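You operate a simulated robot arm through the tools that you are given. There is no shell and no other tool. Be economical: measure what you need, move in short steps, check, and stop when the job is done.

The job below is to be done with a simulated robot arm. You get a single attempt, and the scene is never put back.

TASK
Give the empty blue turntable a trial run, switch off and lock it.
Fine: free the yellow lever, switch on, start with green and stop it with red while it turns.

It is judged by the outcome, as a careful person would: the job done as asked, and still so three seconds after it is handed in. It fails if anything else is knocked over, pushed out of place, dropped, spilled or broken.

THE ROBOT
A 7-joint arm with a two-finger parallel gripper, fixed in place. Base frame: the origin is at the foot of the arm, x ahead of it, y to its left, z up. Lengths are in mm, angles in degrees, forces in N, time in s.
With the tool pointing down near the work surface it reaches from about 260 to 680 mm from the base axis. Its first joint turns from -66.0 to 66.0 degrees. Payload 1.57 kg.
The TCP is the grasp point between the finger pads, 30 mm short of the fingertips. In the tool frame z runs along the fingers and y along their closing line. Largest opening 110 mm; finger width 24, thickness 12; the body of the gripper, 48 by 112 mm, starts 78 mm behind the TCP.
Orientation is that of the tool frame in the base frame, as a unit quaternion [x, y, z, w]. With the fingers straight down and closing along the base's y, the tool's x points along the base's -x, its y along +y and its z along -z.

THE INTERFACE
- The arm moves only by the tool jog_arm. Its argument "targets" is a list of rows, each an object of numbers (a shift or turn left out is 0, a gripper value left out holds the last): "dx", "dy", "dz": the shift along the tool's x, y, z in mm; "rx", "ry", "rz": the turn, a rotation vector about the tool's x, y, z in degrees. In form: [{"dx": .., "dy": .., "dz": .., "rx": .., "ry": .., "rz": ..}, ...]. A call has 1 to 12 rows; each row is the pose to reach, as a shift and turn from the pose commanded when the call began, along the tool's axes at that moment. "gripper" is the finger opening in mm, from 0 to 110, set as the call begins (left out, the last holds). Each row takes 0.2 s and may step no farther than 50 mm and 8.6 degrees from the row before; otherwise, or with a gripper value out of range, the whole call is refused. A pose out of reach is approached as far as the arm can. The call stops where the force on the tool passes 90 N (or 10 N more than at its start, if that is more) or the arm is blocked; 0.2 s more then pass. The fingers move at their own pace (about 108 mm/s each) and stop on an object; they squeeze with about 33 N. The grip force told is the motor's: it shows also when the fingers shut on nothing. Time passes only in rows, and 0.2 s behind the last, so rows that repeat a pose let the fingers close. It gives the time, the measured TCP pose, the force on the tool (base axes), the opening and the grip force at its end, in the units of the frame above (readings bear some noise), with the torque about the TCP (base axes, N m) and any sound that the robot's microphone picked up.
- Cameras (640 x 400 px; columns grow to the right, rows downward): "scene" is fixed at [178.5, -412.2, 1390.9]; the picture's right is [0.56, -0.83, 0.00], its down [-0.63, -0.42, -0.65] and it looks along [0.54, 0.36, -0.76] (base axes); focal length 361 px, centre (320, 200). "wrist" rides on the gripper at [70, 16, -141] in the tool frame; the picture's right is [-0.23, 0.97, 0.00], its down [-0.85, -0.20, -0.48] and it looks along [-0.47, -0.11, 0.88] (tool axes); focal length 222 px, centre (320, 200). There is no depth. A picture from a camera that has moved, and an enlarged one, comes with that camera's place and axes in the base frame and with its lens. The place of the scene camera against the robot may be out by one fixed shift of up to 12 mm in any direction.
- camera(camera): a new picture of that camera. No time passes.
- close_up(camera, box): a new picture of the part [left, top, right, bottom] of that camera's present view, enlarged. No time passes.
- sign_off(): hands the job in; it is judged then, once.

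Go step by step. Nothing tells you positions but the pictures and the camera data: compare them with the known pose of the tool, close in by small moves and look again before you grip or let go. The budget is 120 turns and 68 pictures, counting those below and the enlarged ones. Unless the task says otherwise, let go and move clear before handing in, and close with one line.

The tools are called after "Call:" as name(argument=value, ...) on one line, values as JSON. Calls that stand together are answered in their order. jog_arm: Moves the arm, as the interface text tells. Its arguments: {"type":"object","properties":{"targets":{"type":"array"},"gripper":{"type":"number"}},"required":["targets"]} The other tools are called the same way: camera (camera) takes a picture; close_up (camera, box) takes an enlarged picture of a part of a camera's view; sign_off () hands the job in.

At the start:

```text
clock: 0.0
tcp_pos: [330.9, -293.0, 1131.7]
ee_rot: [0.0, 1.0, 0.0, 0.0]
contact_force: [-0.2, 0.2, 0.5]
torque: [0.02, 0.03, -0.06]
width: 110.0
finger_force: 0.0
```

scene: 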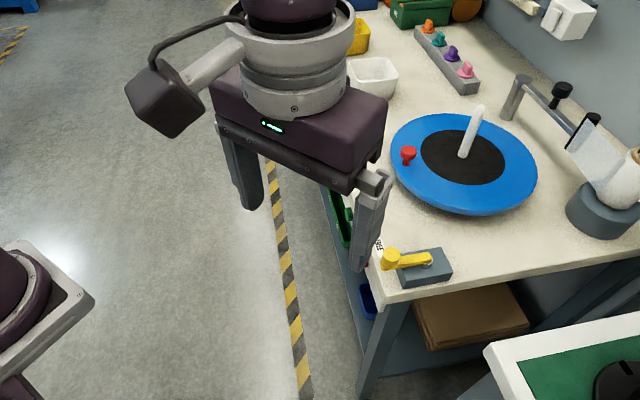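
wrist: 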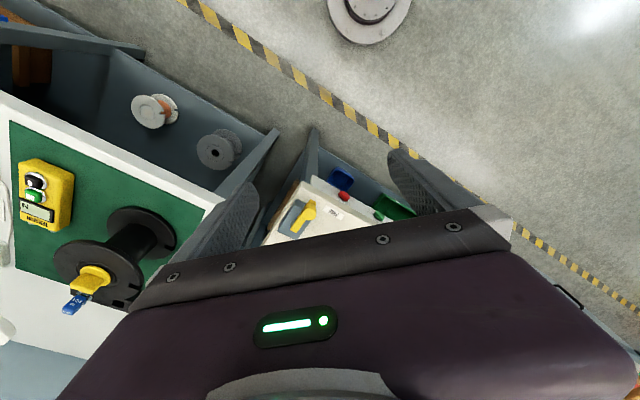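

I see a bench with a blue turntable (red knob, white post), a yellow lever at the corner of the bench, and what look like red and green buttons on the bench's front edge. I'll take a closer look before moving.

Call:
close_up(camera="scene", box=[320, 80, 640, 320])

Call:
close_up(camera="wrist", box=[240, 120, 440, 250])

Call:
close_up(camera="wrist", box=[0, 100, 220, 340])

```text
1.67 times, centred on (480, 200) of scene
camera zoom: at [178.5, -412.2, 1390.9], right [0.56, -0.83, 0.0], down [-0.63, -0.42, -0.65], along [0.54, 0.36, -0.76], focal length 601 px, centre (53, 200)
```

zoom: 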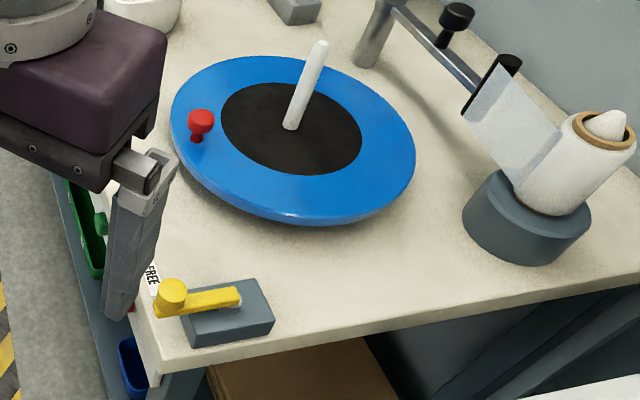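

```text
3.08 times, centred on (340, 185) of wrist
camera zoom: at [263.0, -275.8, 1272.5], right [0.23, 0.97, 0.0], down [0.85, -0.2, 0.48], along [0.47, -0.11, -0.88], focal length 684 px, centre (258, 246)
```

zoom: 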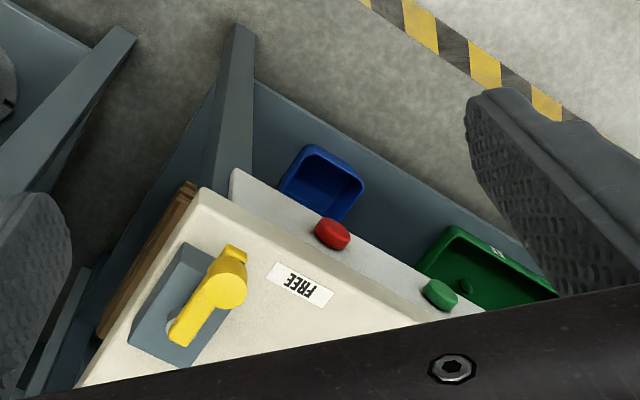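

```text
1.67 times, centred on (110, 220) of wrist
camera zoom: at [263.0, -275.8, 1272.5], right [0.23, 0.97, 0.0], down [0.85, -0.2, 0.48], along [0.47, -0.11, -0.88], focal length 370 px, centre (670, 167)
```

zoom: 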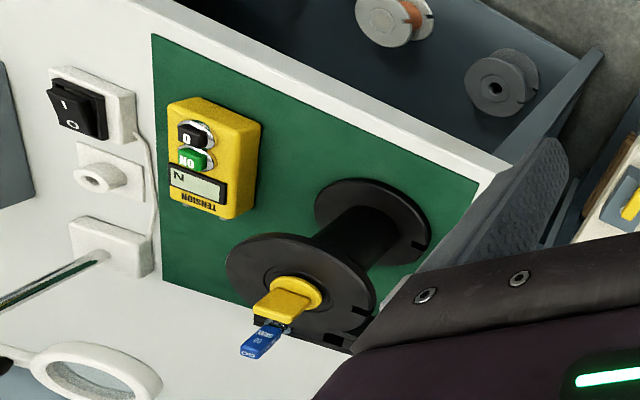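

The yellow lever stands at about (470, -341, 928), with red and green buttons on the front face beside it. I don't see this bench's power switch yet, so I'll swing the arm left and turn the wrist camera onto the front face.

Call:
jog_arm(targets=[{"dx": 5, "dy": 35, "rz": 7.5}, {"dx": 10, "dy": 70, "rz": 15}, {"dx": 15, "dy": 105, "rz": 22.5}, {"dx": 20, "dy": 140, "rz": 30}, {"dx": 25, "dy": 175, "rz": 37.5}, {"dx": 30, "dy": 210, "rz": 45}], gripper=0)

Call:
camera(camera="wrist")

Call:
camera(camera="scene")

```text
clock: 1.4
tcp_pos: [300.8, -79.2, 1131.6]
ee_rot: [0.383, 0.924, 0.0, 0.0]
contact_force: [-0.9, 0.0, -0.1]
torque: [0.0, -0.01, -0.01]
width: 0.0
finger_force: 21.3
```

```text
62 pictures are left
camera wrist: at [264.7, -19.0, 1271.7], right [0.85, 0.53, 0.0], down [0.46, -0.75, 0.48], along [0.25, -0.41, -0.88], focal length 222 px, centre (320, 200)
```

wrist: 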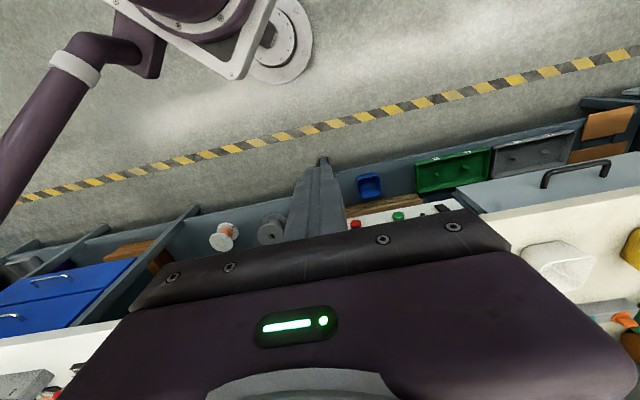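

```text
61 pictures are left
```

scene: 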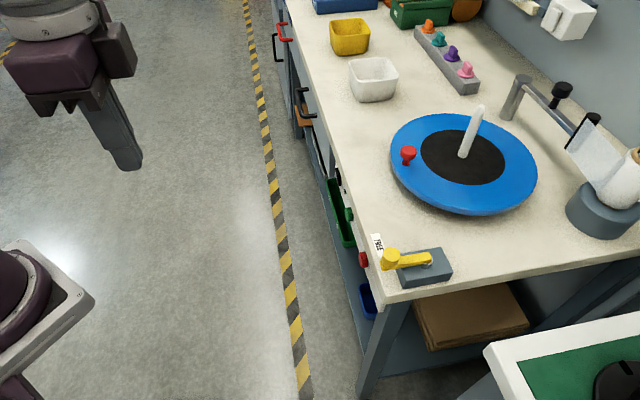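

Besides the red and green buttons, the front face seems to have a dark item left of the green one. I'll zoom in on it in both views.

Call:
close_up(camera="wrist", box=[320, 170, 480, 270])

Call:
close_up(camera="scene", box=[300, 140, 460, 300])

```text
4.00 times, centred on (400, 220) of wrist
camera zoom: at [264.7, -19.0, 1271.7], right [0.85, 0.53, 0.0], down [0.46, -0.75, 0.48], along [0.25, -0.41, -0.88], focal length 888 px, centre (0, 120)
```

zoom: 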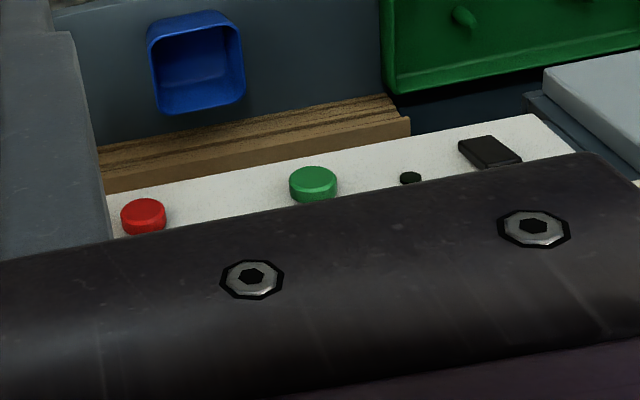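

```text
2.50 times, centred on (380, 220) of scene
camera zoom: at [178.5, -412.3, 1390.9], right [0.56, -0.83, 0.0], down [-0.63, -0.42, -0.65], along [0.54, 0.36, -0.76], focal length 902 px, centre (170, 150)
```

zoom: 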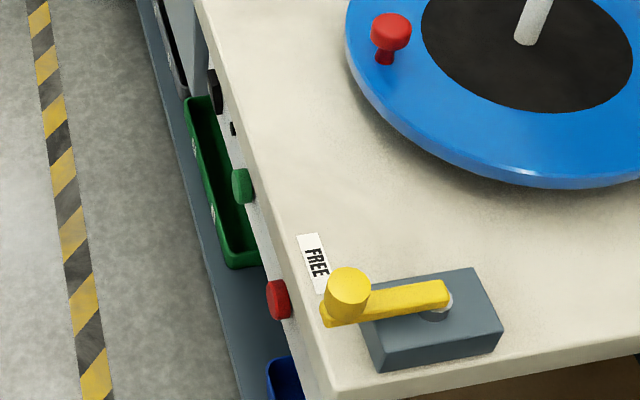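

Left to right, the front panel has a black rocker switch, a small lamp, the green button and the red button. I'll lower and tilt the tool so the wrist camera can look straight at the panel.

Call:
jog_arm(targets=[{"dx": -10, "dy": 1, "dz": 35, "ry": -8}, {"dx": -20, "dy": 2, "dz": 70, "ry": -16}, {"dx": -30, "dy": 3, "dz": 105, "ry": -24}, {"dx": -40, "dy": 4, "dz": 140, "ry": -32}, {"dx": -50, "dy": 4, "dz": 175, "ry": -40}])

Call:
camera(camera="wrist")

```text
clock: 2.6
tcp_pos: [378.0, -128.0, 1123.1]
ee_rot: [0.364, 0.88, -0.117, 0.283]
contact_force: [0.5, 1.0, -0.9]
torque: [-0.01, 0.0, -0.02]
width: 0.0
finger_force: 20.4
out of reach, approached as far as the arm can: row 2, 3, 4, 5
```

```text
58 pictures are left
camera wrist: at [291.7, -18.1, 1197.0], right [0.82, 0.56, 0.13], down [0.15, -0.44, 0.89], along [0.55, -0.71, -0.44], focal length 222 px, centre (320, 200)
```

wrist: 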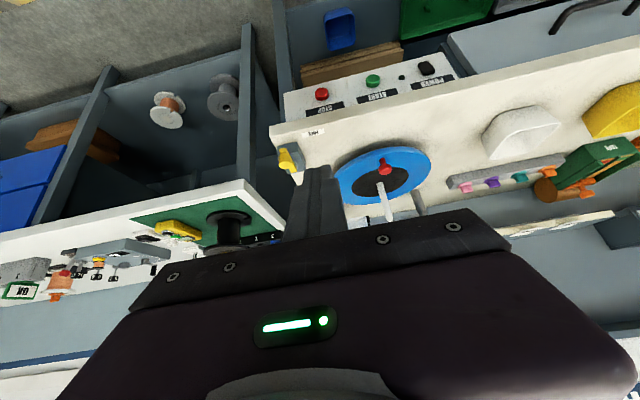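

The panel now shows labels STOP, START and POWER. The low tilted pose was out of reach. I'll zoom in on the panel and the lever.

Call:
close_up(camera="wrist", box=[270, 40, 480, 171])

Call:
close_up(camera="wrist", box=[265, 110, 345, 190])

```text
3.05 times, centred on (375, 106) of wrist
camera zoom: at [291.7, -18.1, 1197.0], right [0.82, 0.56, 0.13], down [0.15, -0.44, 0.89], along [0.55, -0.71, -0.44], focal length 677 px, centre (152, 488)
```

zoom: 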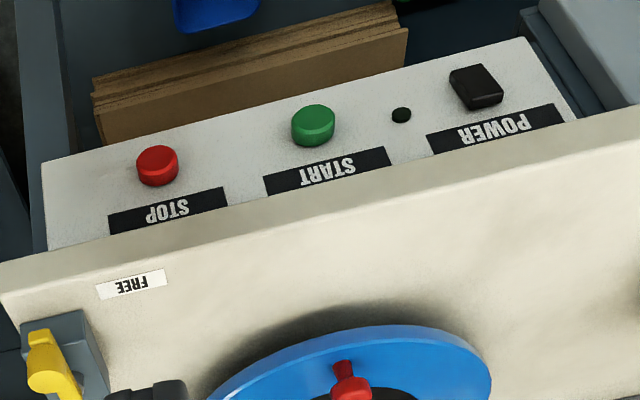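

```text
5.00 times, centred on (305, 150) of wrist
camera zoom: at [291.7, -18.1, 1197.0], right [0.82, 0.56, 0.13], down [0.15, -0.44, 0.89], along [0.55, -0.71, -0.44], focal length 1111 px, centre (395, 450)
```

zoom: 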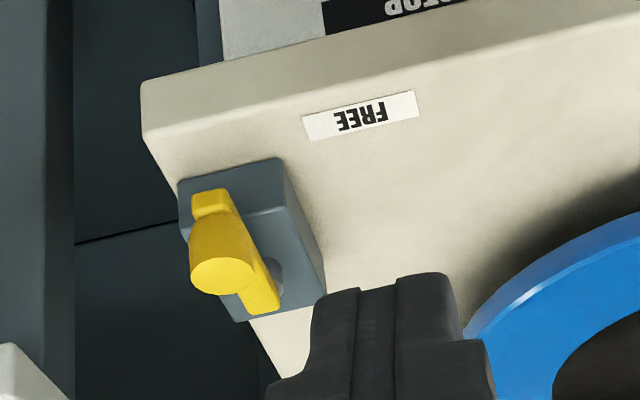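

The panel lies along the 45° direction with its buttons near z = 750: red at about (544, -277) and green at (627, -191), with the rocker near (714, -107). The FREE label sits to the left of the lever, so the knob must swing towards it. I'll go vertical again in front of the lever for a closer look.

Call:
jog_arm(targets=[{"dx": 3, "dy": -18, "dz": 28, "ry": 7.1}, {"dx": 5, "dy": -36, "dz": 57, "ry": 14.3}, {"dx": 8, "dy": -53, "dz": 85, "ry": 21.4}, {"dx": 10, "dy": -71, "dz": 114, "ry": 28.6}, {"dx": 13, "dy": -89, "dz": 142, "ry": 35.7}])

Call:
camera(camera="wrist")

```text
clock: 3.8
tcp_pos: [360.2, -232.7, 1008.7]
ee_rot: [0.383, 0.924, 0.001, -0.002]
contact_force: [0.3, -0.2, -0.2]
torque: [-0.01, 0.02, 0.01]
width: 0.2
finger_force: 21.2
```

```text
55 pictures are left
camera wrist: at [324.6, -172.0, 1148.7], right [0.85, 0.53, 0.0], down [0.47, -0.75, 0.47], along [0.25, -0.4, -0.88], focal length 222 px, centre (320, 200)
```

wrist: 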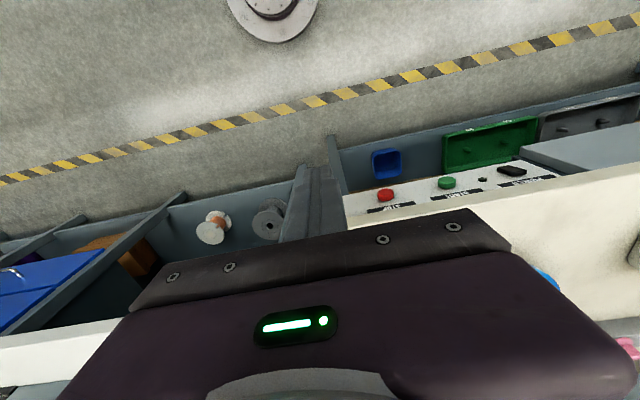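

The gripper hides the lever from this pose, but the panel is visible. I'll zoom in on it for another fix.

Call:
close_up(camera="wrist", box=[335, 130, 565, 240])

```text
2.78 times, centred on (450, 185) of wrist
camera zoom: at [324.6, -172.0, 1148.7], right [0.85, 0.53, 0.0], down [0.47, -0.75, 0.47], along [0.25, -0.4, -0.88], focal length 618 px, centre (-42, 242)
```

zoom: 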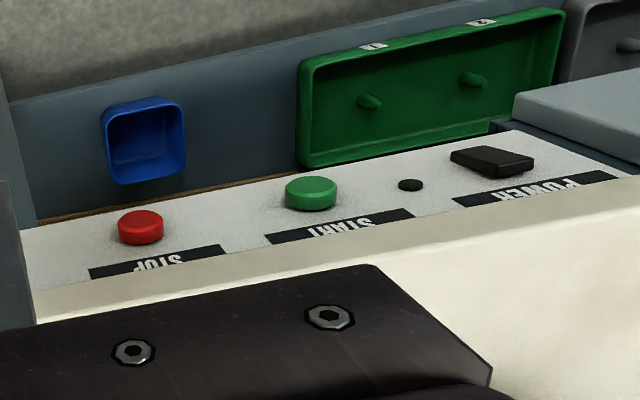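

Red is at about (540, -272), green at (625, -190) and the rocker at (706, -106), all near z = 755. Now the lever: the knob top is at about (465, -340, 934), so I'll hover above it with the fingers partly open and check.

Call:
jog_arm(targets=[{"dx": -38, "dy": -0.5, "dz": 2}, {"dx": -76, "dy": -1, "dz": 4}, {"dx": -114, "dy": -1.5, "dz": 6}, {"dx": -150, "dy": -2, "dz": 9}], gripper=56)

Call:
close_up(camera="scene", box=[310, 170, 490, 320])

Call:
camera(camera="wrist")

```text
clock: 4.8
tcp_pos: [464.7, -338.9, 1000.9]
ee_rot: [0.383, 0.924, 0.001, -0.002]
contact_force: [0.2, 0.5, -0.2]
torque: [0.01, -0.03, 0.03]
width: 56.0
finger_force: 0.0
```

```text
2.67 times, centred on (400, 245) of scene
camera zoom: at [178.5, -412.2, 1390.9], right [0.56, -0.83, 0.0], down [-0.63, -0.42, -0.65], along [0.54, 0.36, -0.76], focal length 962 px, centre (107, 80)
```

zoom: 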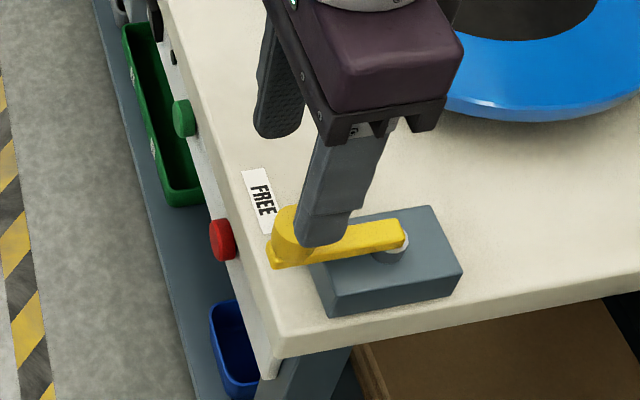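

```text
52 pictures are left
camera wrist: at [427.9, -278.7, 1141.9], right [0.85, 0.53, 0.0], down [0.46, -0.75, 0.48], along [0.25, -0.4, -0.88], focal length 222 px, centre (320, 200)
```

wrist: 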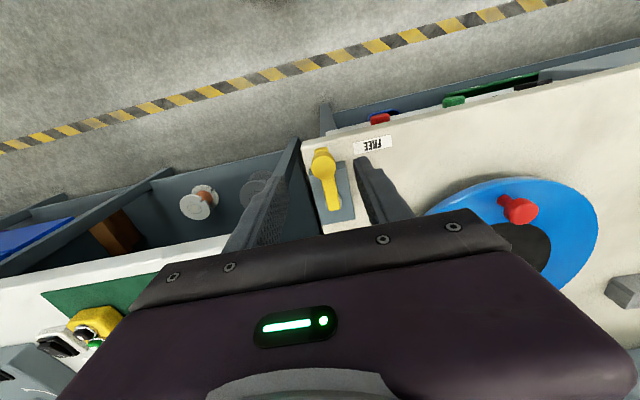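

The knob sits between the fingers in the wrist view. I'll zoom in to centre it.

Call:
close_up(camera="wrist", box=[250, 100, 430, 230])

```text
3.08 times, centred on (340, 165) of wrist
camera zoom: at [427.9, -278.7, 1141.9], right [0.85, 0.53, 0.0], down [0.46, -0.75, 0.48], along [0.25, -0.4, -0.88], focal length 684 px, centre (258, 308)
```

zoom: 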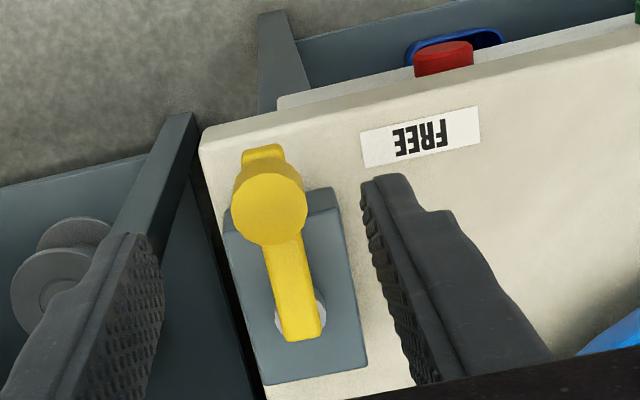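

The knob centre is at about (469, -340) with a 24 mm diameter, and the pivot is about 57 mm further in. I'll centre on the knob, descend and close.

Call:
jog_arm(targets=[{"dx": -4, "dy": 3.5, "dz": 20}, {"dx": -4, "dy": 3.5, "dz": 40}, {"dx": -4, "dy": 3.5, "dz": 52}, {"dx": -4, "dy": 3.5, "dz": 60}])

Call:
close_up(camera="scene", box=[310, 170, 490, 320])

Call:
close_up(camera="wrist", box=[250, 100, 430, 230])

```text
clock: 5.8
tcp_pos: [469.7, -340.3, 940.3]
ee_rot: [0.383, 0.924, 0.001, -0.002]
contact_force: [0.2, 0.1, 0.1]
torque: [0.0, 0.03, 0.0]
width: 55.9
finger_force: 0.2
```

```text
2.67 times, centred on (400, 245) of scene
camera zoom: at [178.5, -412.2, 1390.9], right [0.56, -0.83, 0.0], down [-0.63, -0.42, -0.65], along [0.54, 0.36, -0.76], focal length 962 px, centre (107, 80)
```

zoom: 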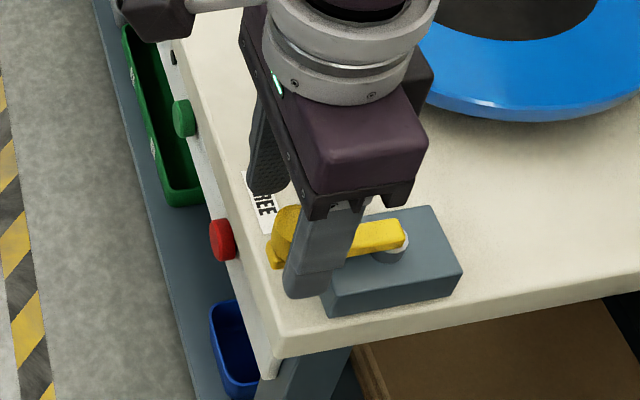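

```text
3.08 times, centred on (340, 165) of wrist
camera zoom: at [432.9, -279.4, 1081.9], right [0.85, 0.53, 0.0], down [0.46, -0.75, 0.48], along [0.25, -0.4, -0.88], focal length 684 px, centre (258, 308)
```

zoom: 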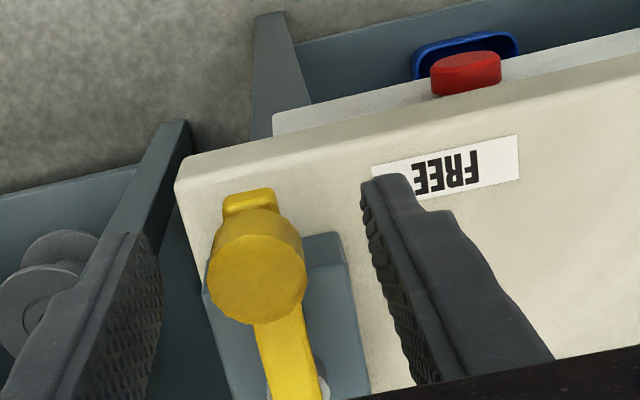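

The knob is centred between the fingers. I'll close on it.

Call:
jog_arm(targets=[{"dz": 2}, {"dz": 2}, {"dz": 2}], gripper=0)

```text
clock: 6.6
tcp_pos: [470.5, -338.7, 939.0]
ee_rot: [0.382, 0.924, 0.001, 0.0]
contact_force: [-0.6, 2.1, 18.7]
torque: [-0.07, 0.35, 0.01]
width: 25.1
finger_force: 37.0
```

I have the knob at a width of 25 mm. I'll swing it 20° towards FREE along the arc and check the forces.

Call:
jog_arm(targets=[{"dx": -0.2, "dy": 5, "dz": -2, "rz": 5}, {"dx": -0.9, "dy": 9.9, "dz": -2, "rz": 10}, {"dx": -1.9, "dy": 14.8, "dz": -2, "rz": 15}, {"dx": -3.4, "dy": 19.5, "dz": -2, "rz": 20}])

```text
clock: 7.6
tcp_pos: [486.0, -328.5, 940.0]
ee_rot: [0.538, 0.843, 0.001, -0.002]
contact_force: [2.3, 4.6, 6.2]
torque: [0.63, -0.2, 0.26]
width: 25.1
finger_force: 37.2
```

It moves with little resistance. I'll keep going along the arc.

Call:
jog_arm(targets=[{"dx": -0.2, "dy": 5, "rz": 5}, {"dx": -0.9, "dy": 9.9, "rz": 10}, {"dx": -1.9, "dy": 14.8, "rz": 15}, {"dx": -3.4, "dy": 19.5, "rz": 20}, {"dx": -5.3, "dy": 24.1, "rz": 25}])

Call:
close_up(camera="scene", box=[310, 170, 490, 320])

```text
clock: 8.8
tcp_pos: [508.3, -321.6, 938.7]
ee_rot: [0.708, 0.707, 0.002, -0.003]
contact_force: [-0.8, 14.3, -3.9]
torque: [0.8, -0.21, 0.07]
width: 25.1
finger_force: 36.4
```

```text
2.67 times, centred on (400, 245) of scene
camera zoom: at [178.5, -411.9, 1391.0], right [0.56, -0.83, 0.0], down [-0.63, -0.42, -0.65], along [0.54, 0.36, -0.76], focal length 962 px, centre (107, 80)
```

zoom: 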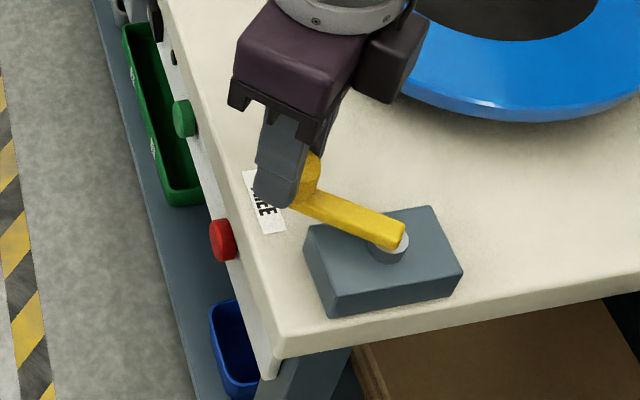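

The knob turns freely and is nearing the FREE label. I'll continue in steps and watch for a stop.

Call:
jog_arm(targets=[{"dx": 1, "dy": 5.4, "rz": 5}, {"dx": 0.3, "dy": 10.8, "rz": 10}, {"dx": -0.7, "dy": 16, "rz": 15}, {"dx": -2.2, "dy": 21.2, "rz": 20}])

Call:
close_up(camera="scene", box=[310, 170, 490, 320])

```text
clock: 9.8
tcp_pos: [530.5, -323.5, 938.7]
ee_rot: [0.819, 0.573, 0.0, -0.002]
contact_force: [6.2, 15.7, -11.3]
torque: [0.42, -0.35, 0.09]
width: 25.4
finger_force: 36.6
```

```text
2.67 times, centred on (400, 245) of scene
camera zoom: at [178.8, -411.9, 1391.0], right [0.56, -0.83, 0.0], down [-0.63, -0.42, -0.65], along [0.54, 0.36, -0.76], focal length 962 px, centre (107, 80)
```

zoom: 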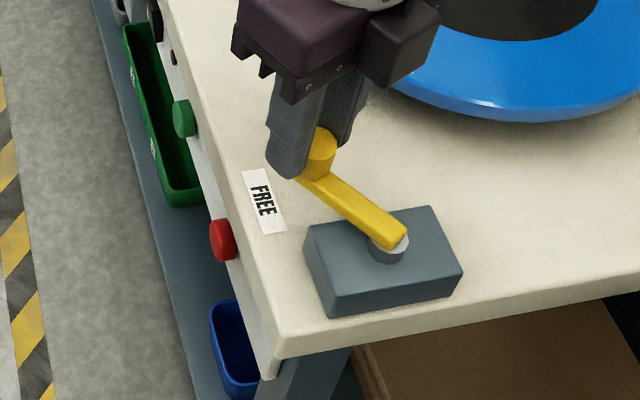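

The fit gives R ≈ 62.6 mm and a pivot near (514, -384), with the lever turned about 60° and no stop felt yet. I'll go on carefully.

Call:
jog_arm(targets=[{"dx": 1.2, "dy": 5.4, "rz": 5}, {"dx": 1.0, "dy": 10.9, "rz": 10}, {"dx": 0.2, "dy": 16.2, "rz": 15}, {"dx": -1.1, "dy": 21.5, "rz": 20}])

Call:
close_up(camera="scene", box=[310, 170, 490, 320])

```text
clock: 10.8
tcp_pos: [538.8, -331.1, 938.9]
ee_rot: [0.907, 0.421, -0.011, -0.013]
contact_force: [-74.4, 37.0, 12.6]
torque: [0.49, 1.2, 0.15]
width: 31.5
finger_force: 40.0
```

```text
2.67 times, centred on (400, 245) of scene
camera zoom: at [176.3, -411.2, 1391.6], right [0.56, -0.83, 0.0], down [-0.63, -0.42, -0.65], along [0.54, 0.36, -0.76], focal length 962 px, centre (107, 80)
```

zoom: 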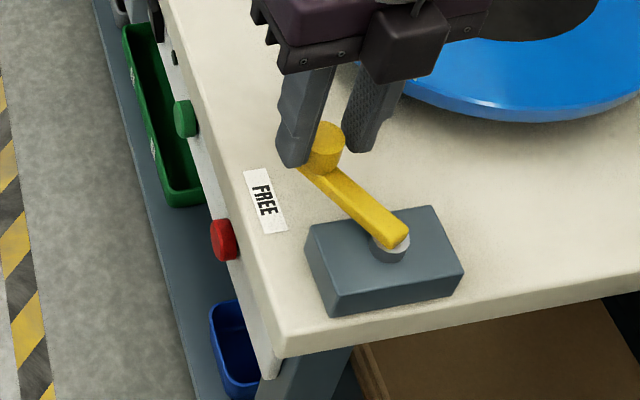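

It hit a firm stop, so the lever is fully over on the FREE side. I'll back off a little to unload it, then open the fingers.

Call:
jog_arm(targets=[{"dy": -5}, {"dy": -9}])

Call:
jog_arm(targets=[{"dz": 0}, {"dz": 0}, {"dz": -30}, {"dz": -75}], gripper=60)

Call:
close_up(camera="scene", box=[310, 170, 490, 320])

```text
clock: 11.4
tcp_pos: [537.5, -325.0, 938.7]
ee_rot: [0.907, 0.421, -0.005, -0.009]
contact_force: [-50.9, 9.8, -7.7]
torque: [-0.12, 0.66, -0.09]
width: 25.5
finger_force: 36.6
```

```text
clock: 12.4
tcp_pos: [544.1, -329.4, 1014.0]
ee_rot: [0.906, 0.422, 0.0, -0.002]
contact_force: [0.0, 0.3, 0.5]
torque: [-0.01, -0.02, 0.0]
width: 59.8
finger_force: 0.0
```

```text
2.67 times, centred on (400, 245) of scene
camera zoom: at [178.5, -412.2, 1390.9], right [0.56, -0.83, 0.0], down [-0.63, -0.42, -0.65], along [0.54, 0.36, -0.76], focal length 962 px, centre (107, 80)
```

zoom: 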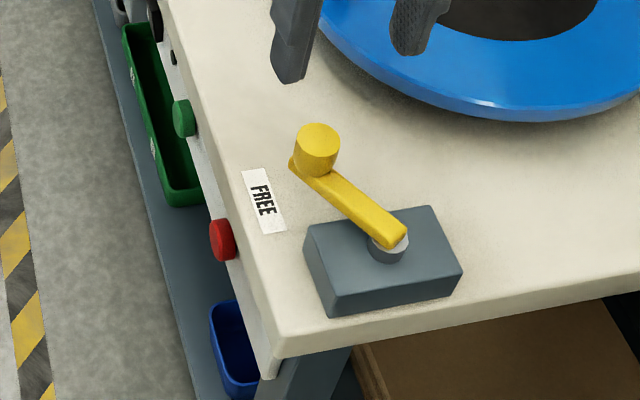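

The lever is at its FREE end stop. Next I'll withdraw from the bench, unwinding the wrist with the gripper closed, ready for the panel.

Call:
jog_arm(targets=[{"dx": 6, "dy": -21, "rz": -8.5}, {"dx": 11, "dy": -42, "rz": -17}, {"dx": 17, "dy": -63, "rz": -25.5}, {"dx": 23, "dy": -84, "rz": -34}, {"dx": 29, "dy": -105, "rz": -42.5}, {"dx": 34, "dy": -126, "rz": -51}, {"dx": 40, "dy": -147, "rz": -59.5}, {"dx": 46, "dy": -168, "rz": -68}, {"dx": 51, "dy": -189, "rz": -76.5}, {"dx": 57, "dy": -210, "rz": -85}], gripper=0)

```text
clock: 14.6
tcp_pos: [418.5, -149.0, 1014.0]
ee_rot: [0.381, 0.925, 0.001, -0.002]
contact_force: [-0.8, -0.6, -0.1]
torque: [-0.01, 0.02, -0.01]
width: 0.0
finger_force: 21.3
```

Now I'll move along the front of the bench to in front of the rocker, tilting the tool 40° as I go, and take a picture there.

Call:
jog_arm(targets=[{"dx": -11, "dy": 29, "dz": 20, "ry": -5}, {"dx": -21, "dy": 58, "dz": 41, "ry": -10}, {"dx": -32, "dy": 87, "dz": 61, "ry": -15}, {"dx": -43, "dy": 116, "dz": 82, "ry": -20}, {"dx": -53, "dy": 146, "dz": 102, "ry": -25}, {"dx": -64, "dy": 175, "dz": 123, "ry": -30}, {"dx": -75, "dy": 204, "dz": 143, "ry": -35}, {"dx": -85, "dy": 233, "dz": 164, "ry": -40}])

Call:
camera(camera="wrist")

```text
clock: 16.4
tcp_pos: [644.6, -44.7, 848.9]
ee_rot: [0.36, 0.868, -0.13, 0.316]
contact_force: [-0.5, -0.3, -0.6]
torque: [0.02, 0.05, -0.01]
width: 0.0
finger_force: 21.3
```

```text
44 pictures are left
camera wrist: at [554.2, 69.7, 912.5], right [0.81, 0.56, 0.15], down [0.1, -0.39, 0.92], along [0.57, -0.73, -0.37], focal length 222 px, centre (320, 200)
```

wrist: 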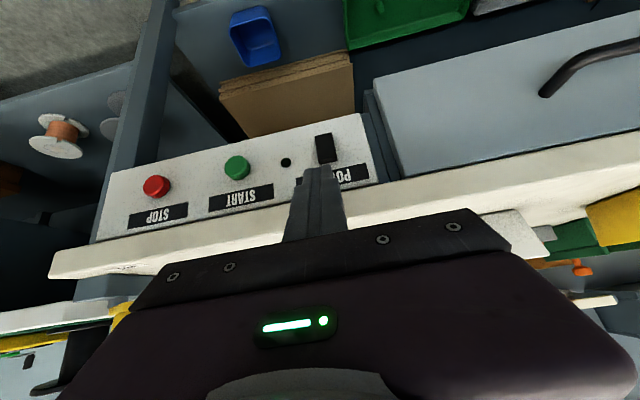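

The tool reached this pose. I'll zoom in on the rocker and buttons.

Call:
close_up(camera="wrist", box=[250, 100, 410, 200])

Call:
close_up(camera="wrist", box=[100, 100, 400, 280])

```text
4.00 times, centred on (330, 150) of wrist
camera zoom: at [554.2, 69.7, 912.5], right [0.81, 0.56, 0.15], down [0.1, -0.39, 0.92], along [0.57, -0.73, -0.37], focal length 888 px, centre (280, 400)
```

zoom: 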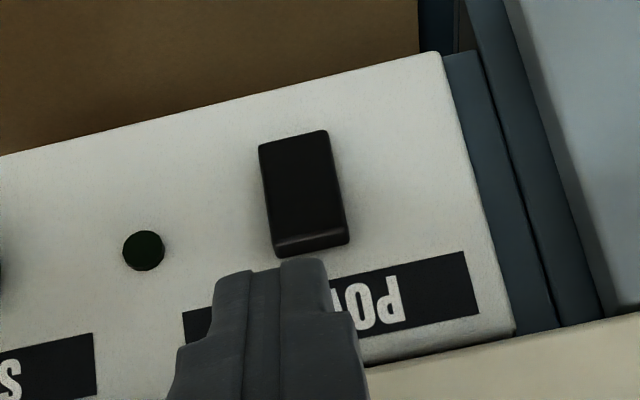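

```text
2.13 times, centred on (250, 190) of wrist
camera zoom: at [554.2, 69.7, 912.5], right [0.81, 0.56, 0.15], down [0.1, -0.39, 0.92], along [0.57, -0.73, -0.37], focal length 474 px, centre (469, 221)
```

zoom: 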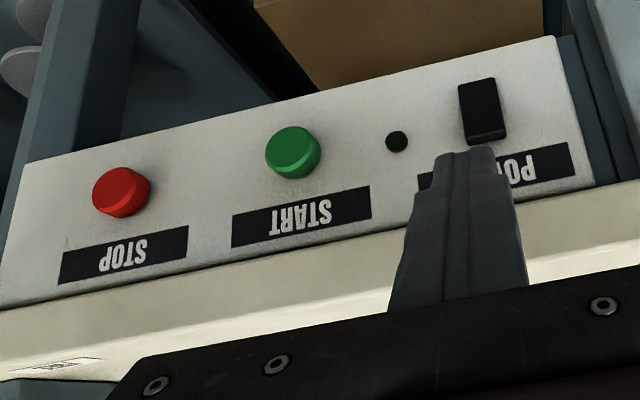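

The rocker is a tall paddle at about (714, -106, 748). Its upper end sticks out, so it needs to be pressed at the top. The lamp is dark. I'll bring the fingertip edge up just in front of the upper end.

Call:
jog_arm(targets=[{"dx": 6, "dy": 3, "dz": 42}, {"dx": 11.8, "dy": 6, "dz": 84.1}])

Call:
close_up(camera="wrist", box=[250, 80, 410, 180])

```text
clock: 17.0
tcp_pos: [678.5, -72.5, 778.0]
ee_rot: [0.36, 0.869, -0.129, 0.315]
contact_force: [0.3, -0.7, -1.1]
torque: [-0.02, 0.01, -0.02]
width: 0.0
finger_force: 21.2
```

```text
4.00 times, centred on (330, 130) of wrist
camera zoom: at [589.1, 41.2, 841.4], right [0.81, 0.56, 0.15], down [0.11, -0.39, 0.92], along [0.57, -0.73, -0.38], focal length 888 px, centre (280, 480)
```

zoom: 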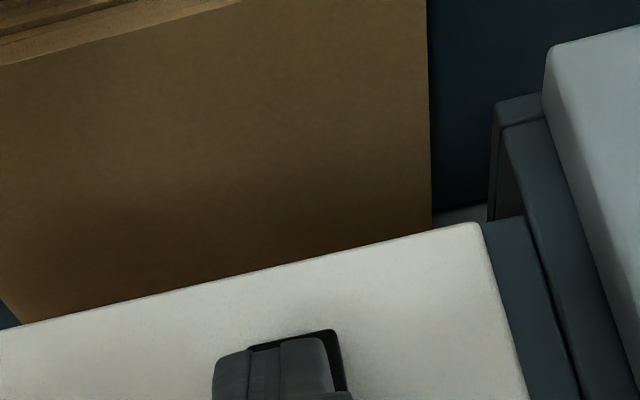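

The tip is lined up with the rocker's upper half. I'll push horizontally into the panel in small steps.

Call:
jog_arm(targets=[{"dx": -6.1, "dy": 2, "dz": 5.1}, {"dx": -9.2, "dy": 2, "dz": 7.7}, {"dx": -11.5, "dy": 2, "dz": 9.6}, {"dx": -13.8, "dy": 2, "dz": 11.6}])

```text
clock: 18.0
tcp_pos: [693.4, -83.1, 778.1]
ee_rot: [0.36, 0.869, -0.13, 0.314]
contact_force: [-0.3, 0.6, 0.6]
torque: [0.0, 0.02, 0.0]
width: 0.0
finger_force: 21.2
```

No contact yet. I'll press further.

Call:
jog_arm(targets=[{"dx": -2.3, "dz": 1.9}, {"dx": -4.6, "dz": 3.9}, {"dx": -6.9, "dz": 5.8}])

```text
clock: 18.8
tcp_pos: [696.2, -85.4, 775.6]
ee_rot: [0.361, 0.87, -0.13, 0.309]
contact_force: [-24.5, 16.7, 17.7]
torque: [-0.09, 0.06, -0.11]
width: 0.1
finger_force: 21.5
stopped in row 3: the force on the tool passed its limit at 100 N (the readings are from after the stop); the commanded pose is now the measured one
```

The push reached the force limit at about v = 553. I'll back off and look at the rocker and lamp.

Call:
jog_arm(targets=[{"dx": 15, "dz": -13}, {"dx": 20, "dz": -60}])

Call:
close_up(camera="wrist", box=[170, 80, 410, 230])

```text
clock: 19.4
tcp_pos: [658.9, -47.8, 812.4]
ee_rot: [0.362, 0.87, -0.13, 0.31]
contact_force: [-0.6, 0.6, -0.5]
torque: [-0.06, 0.0, 0.0]
width: 0.0
finger_force: 20.7
```

```text
2.67 times, centred on (290, 155) of wrist
camera zoom: at [570.0, 66.0, 876.2], right [0.81, 0.56, 0.14], down [0.11, -0.39, 0.91], along [0.57, -0.73, -0.38], focal length 592 px, centre (400, 320)
```

zoom: 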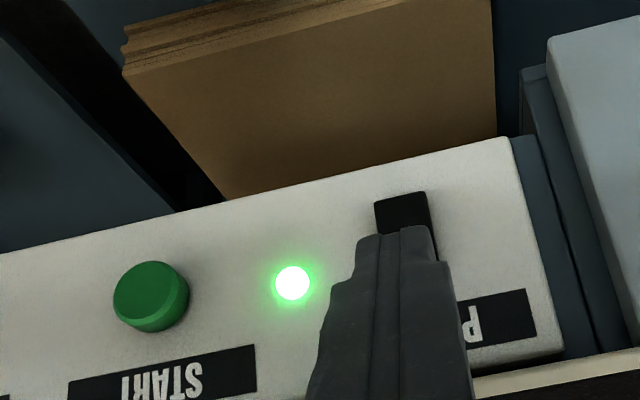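

The power lamp is lit. Next is the green START button at about u = 310, z = 748. I'll line up in front of it.

Call:
jog_arm(targets=[{"dy": -41}, {"dy": -82}, {"dx": 3, "dy": -122, "dz": 29}, {"dx": 7, "dy": -122, "dz": 58}])

Call:
camera(camera="wrist")

Call:
camera(camera="scene")

```text
clock: 20.4
tcp_pos: [599.6, -157.8, 759.1]
ee_rot: [0.361, 0.87, -0.13, 0.31]
contact_force: [-0.3, -0.2, 0.2]
torque: [0.01, 0.0, 0.01]
width: 0.1
finger_force: 21.2
```

```text
39 pictures are left
camera wrist: at [510.1, -44.0, 823.5], right [0.81, 0.56, 0.14], down [0.11, -0.39, 0.91], along [0.57, -0.73, -0.38], focal length 222 px, centre (320, 200)
```

wrist: 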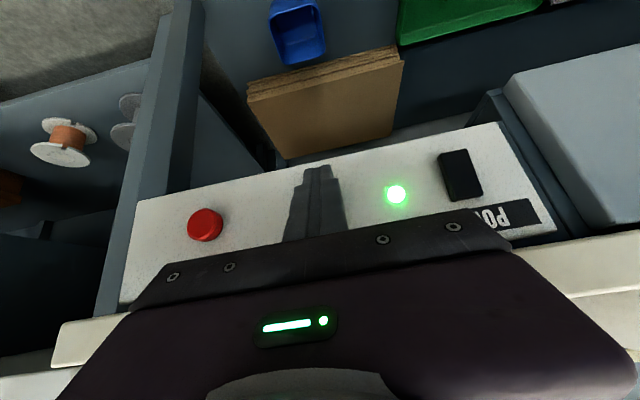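

```text
38 pictures are left
```

scene: 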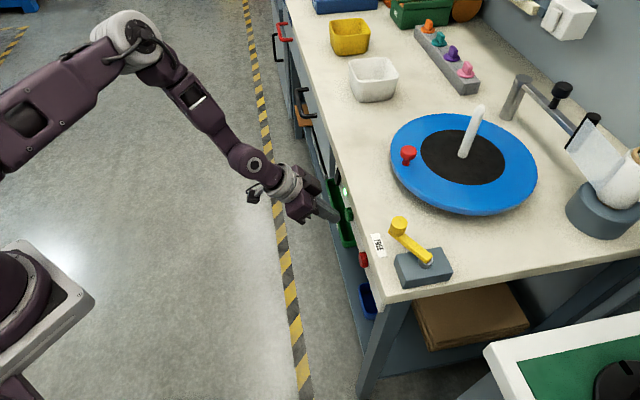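

The tip hides the green button exactly, so it's lined up. The red knob on the turntable is still. I'll press green in small steps.

Call:
jog_arm(targets=[{"dx": -6.2, "dz": 5.1}, {"dx": -9.3, "dz": 7.6}, {"dx": -11.6, "dz": 9.5}, {"dx": -13.2, "dz": 10.8}])

Call:
camera(camera="scene")

```text
clock: 21.4
tcp_pos: [608.0, -169.7, 759.8]
ee_rot: [0.36, 0.87, -0.129, 0.311]
contact_force: [-2.2, 1.8, -1.3]
torque: [0.06, 0.08, 0.02]
width: 0.0
finger_force: 21.2
heard: click
```

```text
37 pictures are left
```

scene: 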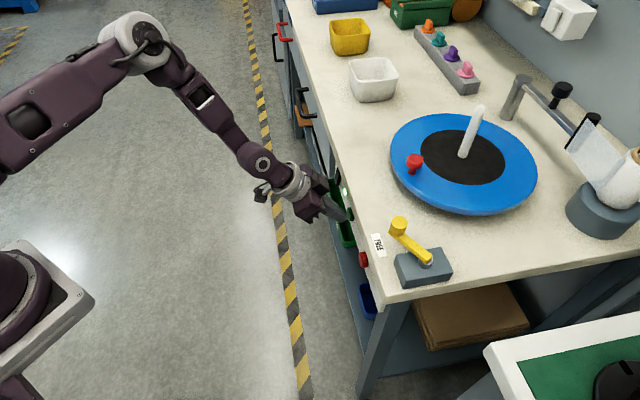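

I heard a click and the red peg on the turntable has moved, so it's turning. I'll back off and slide across to the red button.

Call:
jog_arm(targets=[{"dx": 19, "dz": -16}, {"dx": 19, "dy": -42, "dz": -16}, {"dx": 19, "dy": -84, "dz": -16}, {"dx": 16, "dy": -122, "dz": -13}])

Call:
camera(camera="wrist")

Call:
camera(camera="scene")

```text
clock: 22.4
tcp_pos: [506.2, -240.1, 764.6]
ee_rot: [0.362, 0.87, -0.13, 0.31]
contact_force: [-0.2, 1.0, 0.7]
torque: [0.02, -0.01, 0.01]
width: 0.0
finger_force: 21.3
```

```text
36 pictures are left
camera wrist: at [417.3, -127.0, 828.4], right [0.81, 0.56, 0.14], down [0.11, -0.39, 0.91], along [0.57, -0.73, -0.38], focal length 222 px, centre (320, 200)
```

wrist: 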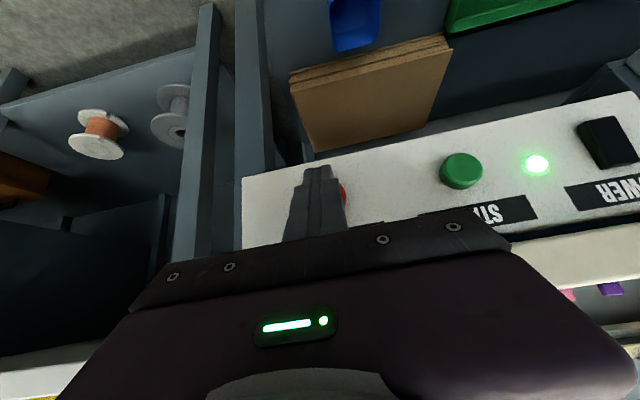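

```text
35 pictures are left
```

scene: 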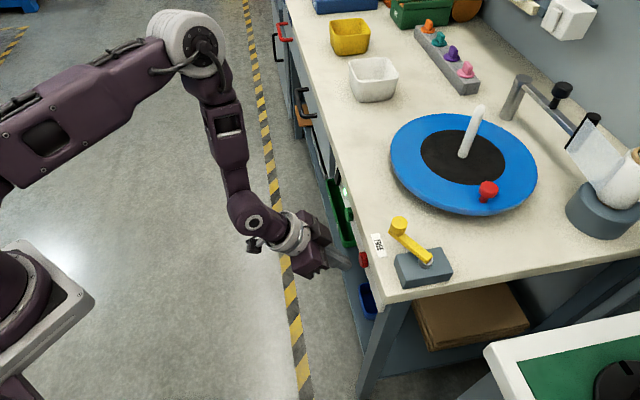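

The turntable is clearly turning. The tip is over the red button but a few mm to its right, so I'll correct that and press.

Call:
jog_arm(targets=[{"dx": -8.3, "dy": 3, "dz": 12}, {"dx": -11.4, "dy": 3, "dz": 14.5}, {"dx": -14.5, "dy": 3, "dz": 17}, {"dx": -16.8, "dy": 3, "dz": 18.9}])

Call:
camera(camera="scene")

```text
clock: 23.4
tcp_pos: [524.6, -254.2, 757.6]
ee_rot: [0.361, 0.87, -0.13, 0.309]
contact_force: [-4.1, 5.3, 2.3]
torque: [0.01, 0.02, 0.04]
width: 0.0
finger_force: 21.3
heard: click
```

```text
34 pictures are left
```

scene: 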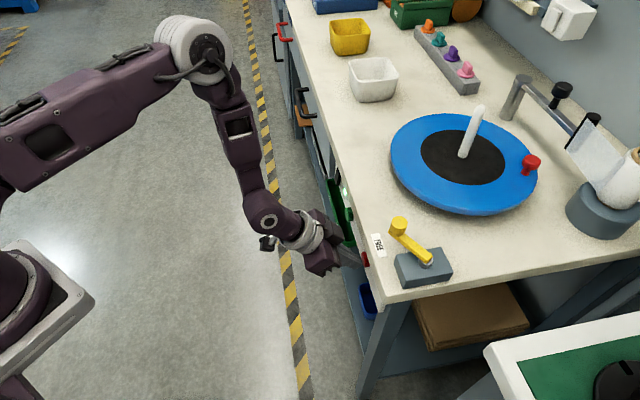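

I heard the click. I'll back off, slide over to the rocker, and check that the table has stopped.

Call:
jog_arm(targets=[{"dx": 23, "dz": -19}, {"dx": 23, "dz": -19}, {"dx": 23, "dz": -19}])

Call:
camera(camera="scene")

Call:
jog_arm(targets=[{"dy": 48}, {"dy": 96}, {"dy": 144}, {"dy": 192}, {"dy": 239}])

Call:
camera(camera="scene")

Call:
camera(camera="wrist")

```text
clock: 24.2
tcp_pos: [505.7, -233.9, 756.7]
ee_rot: [0.361, 0.869, -0.13, 0.311]
contact_force: [0.3, 0.4, 0.3]
torque: [0.01, -0.01, 0.02]
width: 0.0
finger_force: 21.5
```

```text
33 pictures are left
```

scene: 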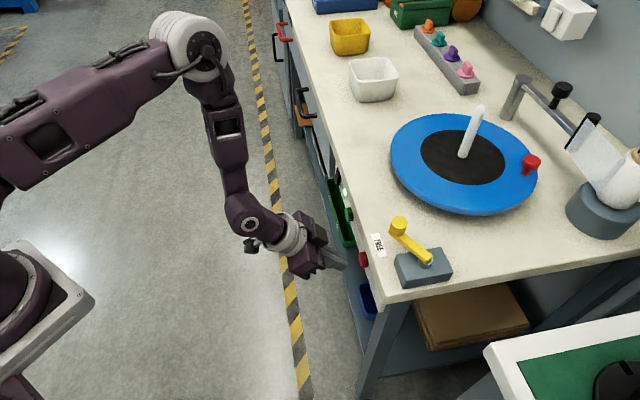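

```text
clock: 25.4
tcp_pos: [672.4, -63.0, 756.1]
ee_rot: [0.36, 0.87, -0.129, 0.311]
contact_force: [0.7, 0.3, 0.8]
torque: [0.01, 0.05, 0.0]
width: 0.1
finger_force: 20.8
```

```text
32 pictures are left
```

scene: 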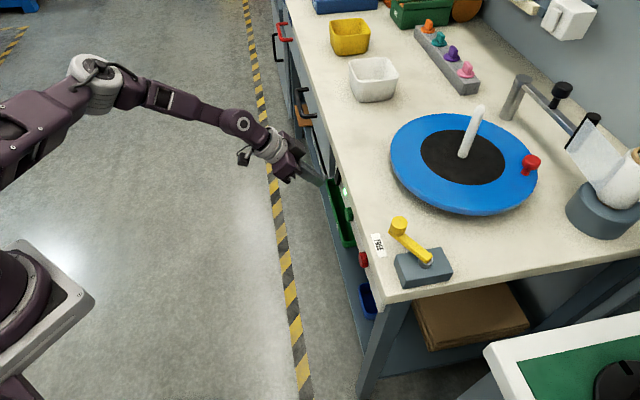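

```text
31 pictures are left
camera wrist: at [584.4, 49.1, 821.0], right [0.81, 0.56, 0.14], down [0.11, -0.39, 0.91], along [0.57, -0.73, -0.38], focal length 222 px, centre (320, 200)
```

wrist: 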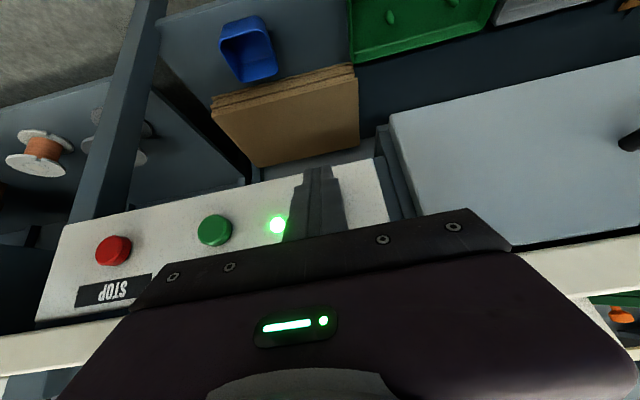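

The turntable has stopped: the peg is unchanged across the last three pictures. Now I'll press the lower end of the rocker to switch off.

Call:
jog_arm(targets=[{"dx": -13.2, "dz": 18.5}, {"dx": -17.1, "dz": 21.7}, {"dx": -19.4, "dz": 23.6}, {"dx": -20.9, "dz": 24.9}])

Call:
camera(camera="wrist")

```text
clock: 26.4
tcp_pos: [695.3, -86.6, 750.4]
ee_rot: [0.362, 0.87, -0.129, 0.308]
contact_force: [-22.7, 17.4, 6.3]
torque: [0.13, 0.31, -0.12]
width: 0.1
finger_force: 21.3
```

```text
30 pictures are left
camera wrist: at [606.0, 27.5, 815.6], right [0.82, 0.56, 0.14], down [0.12, -0.4, 0.91], along [0.57, -0.73, -0.39], focal length 222 px, centre (320, 200)
```

wrist: 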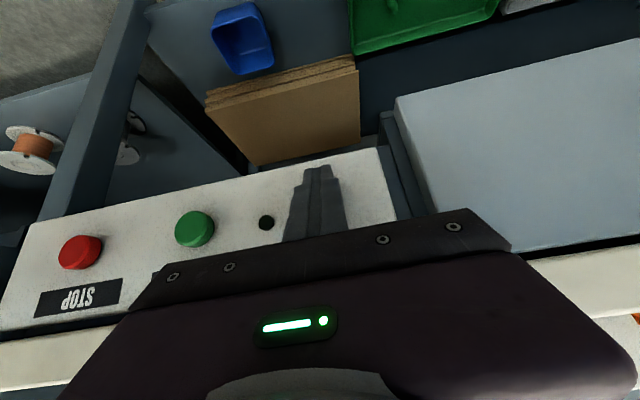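

The lamp is off. I'll back away and raise the tool upright again, then check the rocker.

Call:
jog_arm(targets=[{"dx": 31, "dz": -25}, {"dx": 36, "dz": -70}, {"dx": 36, "dz": -110}])

Call:
close_up(camera="wrist", box=[170, 100, 410, 250])

```text
clock: 27.2
tcp_pos: [628.7, -19.8, 813.7]
ee_rot: [0.36, 0.87, -0.13, 0.311]
contact_force: [0.7, -0.5, -0.4]
torque: [-0.01, 0.02, 0.0]
width: 0.0
finger_force: 21.3
```

```text
2.67 times, centred on (290, 175) of wrist
camera zoom: at [540.7, 93.8, 877.1], right [0.81, 0.56, 0.14], down [0.11, -0.39, 0.91], along [0.57, -0.73, -0.38], focal length 592 px, centre (400, 267)
```

zoom: 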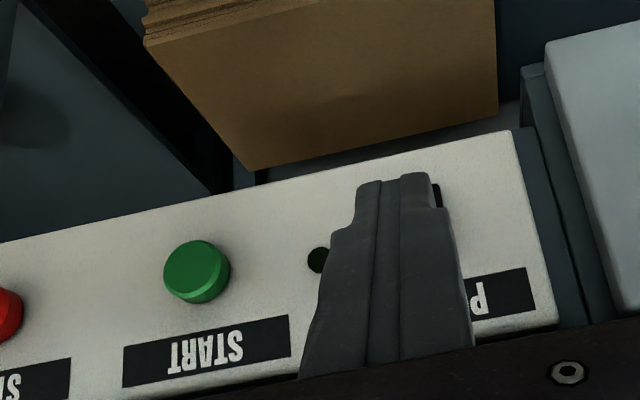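

The power is off. I'll return to the upright pose in front of the bench.

Call:
jog_arm(targets=[{"dx": -10, "dy": -30, "dz": -24, "ry": 4.9}, {"dx": -21, "dy": -60, "dz": -48, "ry": 9.8}, {"dx": -31, "dy": -90, "dz": -72, "ry": 14.7}, {"dx": -41, "dy": -120, "dz": -96, "ry": 19.7}, {"dx": -52, "dy": -150, "dz": -119, "ry": 24.6}, {"dx": -62, "dy": -180, "dz": -143, "ry": 29.5}, {"dx": -72, "dy": -210, "dz": -167, "ry": 34.4}, {"dx": -83, "dy": -240, "dz": -191, "ry": 39.3}])

```text
clock: 29.0
tcp_pos: [418.1, -147.3, 1013.0]
ee_rot: [0.384, 0.923, 0.0, -0.001]
contact_force: [-0.2, 0.6, -0.9]
torque: [0.0, -0.04, -0.05]
width: 0.2
finger_force: 20.8
```

Now I'll go above the lever knob at its FREE position, with the fingers open and turned across the lever.

Call:
jog_arm(targets=[{"dx": -26, "dy": -5, "dz": 1, "rz": 8.1}, {"dx": -53, "dy": -11, "dz": 2, "rz": 16.2}, {"dx": -79, "dy": -16, "dz": 3, "rz": 24.4}, {"dx": -105, "dy": -21, "dz": 4, "rz": 32.5}, {"dx": -132, "dy": -27, "dz": 5, "rz": 40.6}, {"dx": -158, "dy": -32, "dz": 6, "rz": 48.7}, {"dx": -184, "dy": -37, "dz": 7, "rz": 56.9}, {"dx": -211, "dy": -42, "dz": 8, "rz": 65}], gripper=56)

Call:
close_up(camera="wrist", box=[250, 100, 430, 230])

Call:
close_up(camera="scene", box=[310, 170, 490, 320])

```text
clock: 30.8
tcp_pos: [536.4, -326.4, 1008.4]
ee_rot: [0.821, 0.571, -0.002, 0.0]
contact_force: [0.5, -0.4, 0.3]
torque: [0.0, 0.01, -0.02]
width: 56.0
finger_force: 0.0
```

```text
3.08 times, centred on (340, 165) of wrist
camera zoom: at [576.5, -267.7, 1148.3], right [0.83, -0.55, 0.0], down [-0.48, -0.73, 0.48], along [-0.27, -0.4, -0.88], focal length 684 px, centre (258, 308)
```

zoom: 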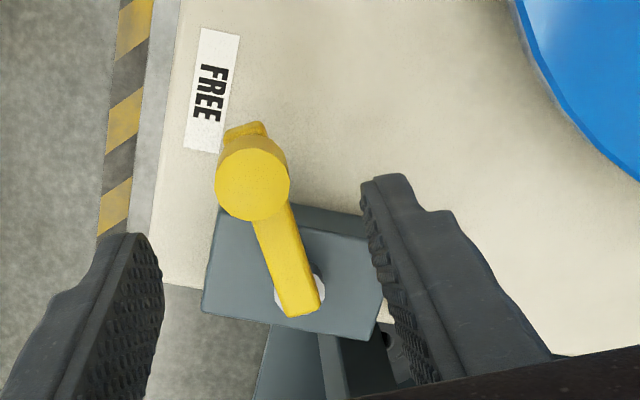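

```text
2.67 times, centred on (400, 245) of scene
camera zoom: at [178.5, -412.2, 1390.9], right [0.56, -0.83, 0.0], down [-0.63, -0.42, -0.65], along [0.54, 0.36, -0.76], focal length 962 px, centre (107, 80)
```

zoom: 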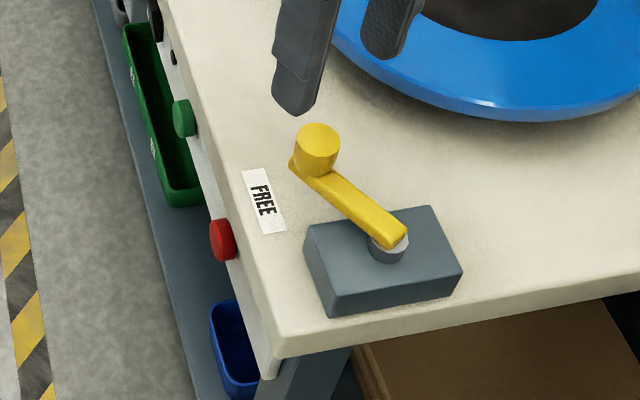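

The knob is at about (535.5, -324) and centred. I'll descend and grip.

Call:
jog_arm(targets=[{"dx": 1.8, "dy": -1.6, "dz": 30}, {"dx": 1.8, "dy": -1.6, "dz": 58}, {"dx": 1.8, "dy": -1.6, "dz": 68}])

Call:
jog_arm(targets=[{"dz": 0}, {"dz": 0}, {"dz": 0}], gripper=0)

```text
clock: 31.6
tcp_pos: [536.0, -326.0, 937.1]
ee_rot: [0.82, 0.572, -0.001, 0.001]
contact_force: [0.0, -0.3, 0.5]
torque: [-0.05, -0.03, -0.01]
width: 55.9
finger_force: 0.0
```

```text
clock: 32.4
tcp_pos: [533.2, -324.7, 936.7]
ee_rot: [0.82, 0.572, -0.002, -0.001]
contact_force: [-10.8, 6.5, -2.1]
torque: [0.0, 0.14, -0.31]
width: 25.2
finger_force: 36.7
```

I have the knob. I'll swing it back along the arc to the locked side.

Call:
jog_arm(targets=[{"dx": -0.4, "dy": -5.4, "rz": -5}, {"dx": -1.3, "dy": -10.8, "rz": -10}, {"dx": -2.7, "dy": -16.1, "rz": -15}, {"dx": -4.5, "dy": -21.2, "rz": -20}, {"dx": -6.8, "dy": -26.2, "rz": -25}, {"dx": -9.5, "dy": -30.9, "rz": -30}, {"dx": -12.5, "dy": -35.4, "rz": -35}, {"dx": -16, "dy": -39.6, "rz": -40}, {"dx": -19.8, "dy": -43.5, "rz": -45}, {"dx": -24, "dy": -47.1, "rz": -50}, {"dx": -28.4, "dy": -50.2, "rz": -55}])

```text
clock: 34.8
tcp_pos: [478.3, -333.8, 938.3]
ee_rot: [0.463, 0.886, -0.001, -0.002]
contact_force: [-11.5, 16.7, -15.5]
torque: [0.2, 0.03, 0.01]
width: 25.4
finger_force: 36.3
```

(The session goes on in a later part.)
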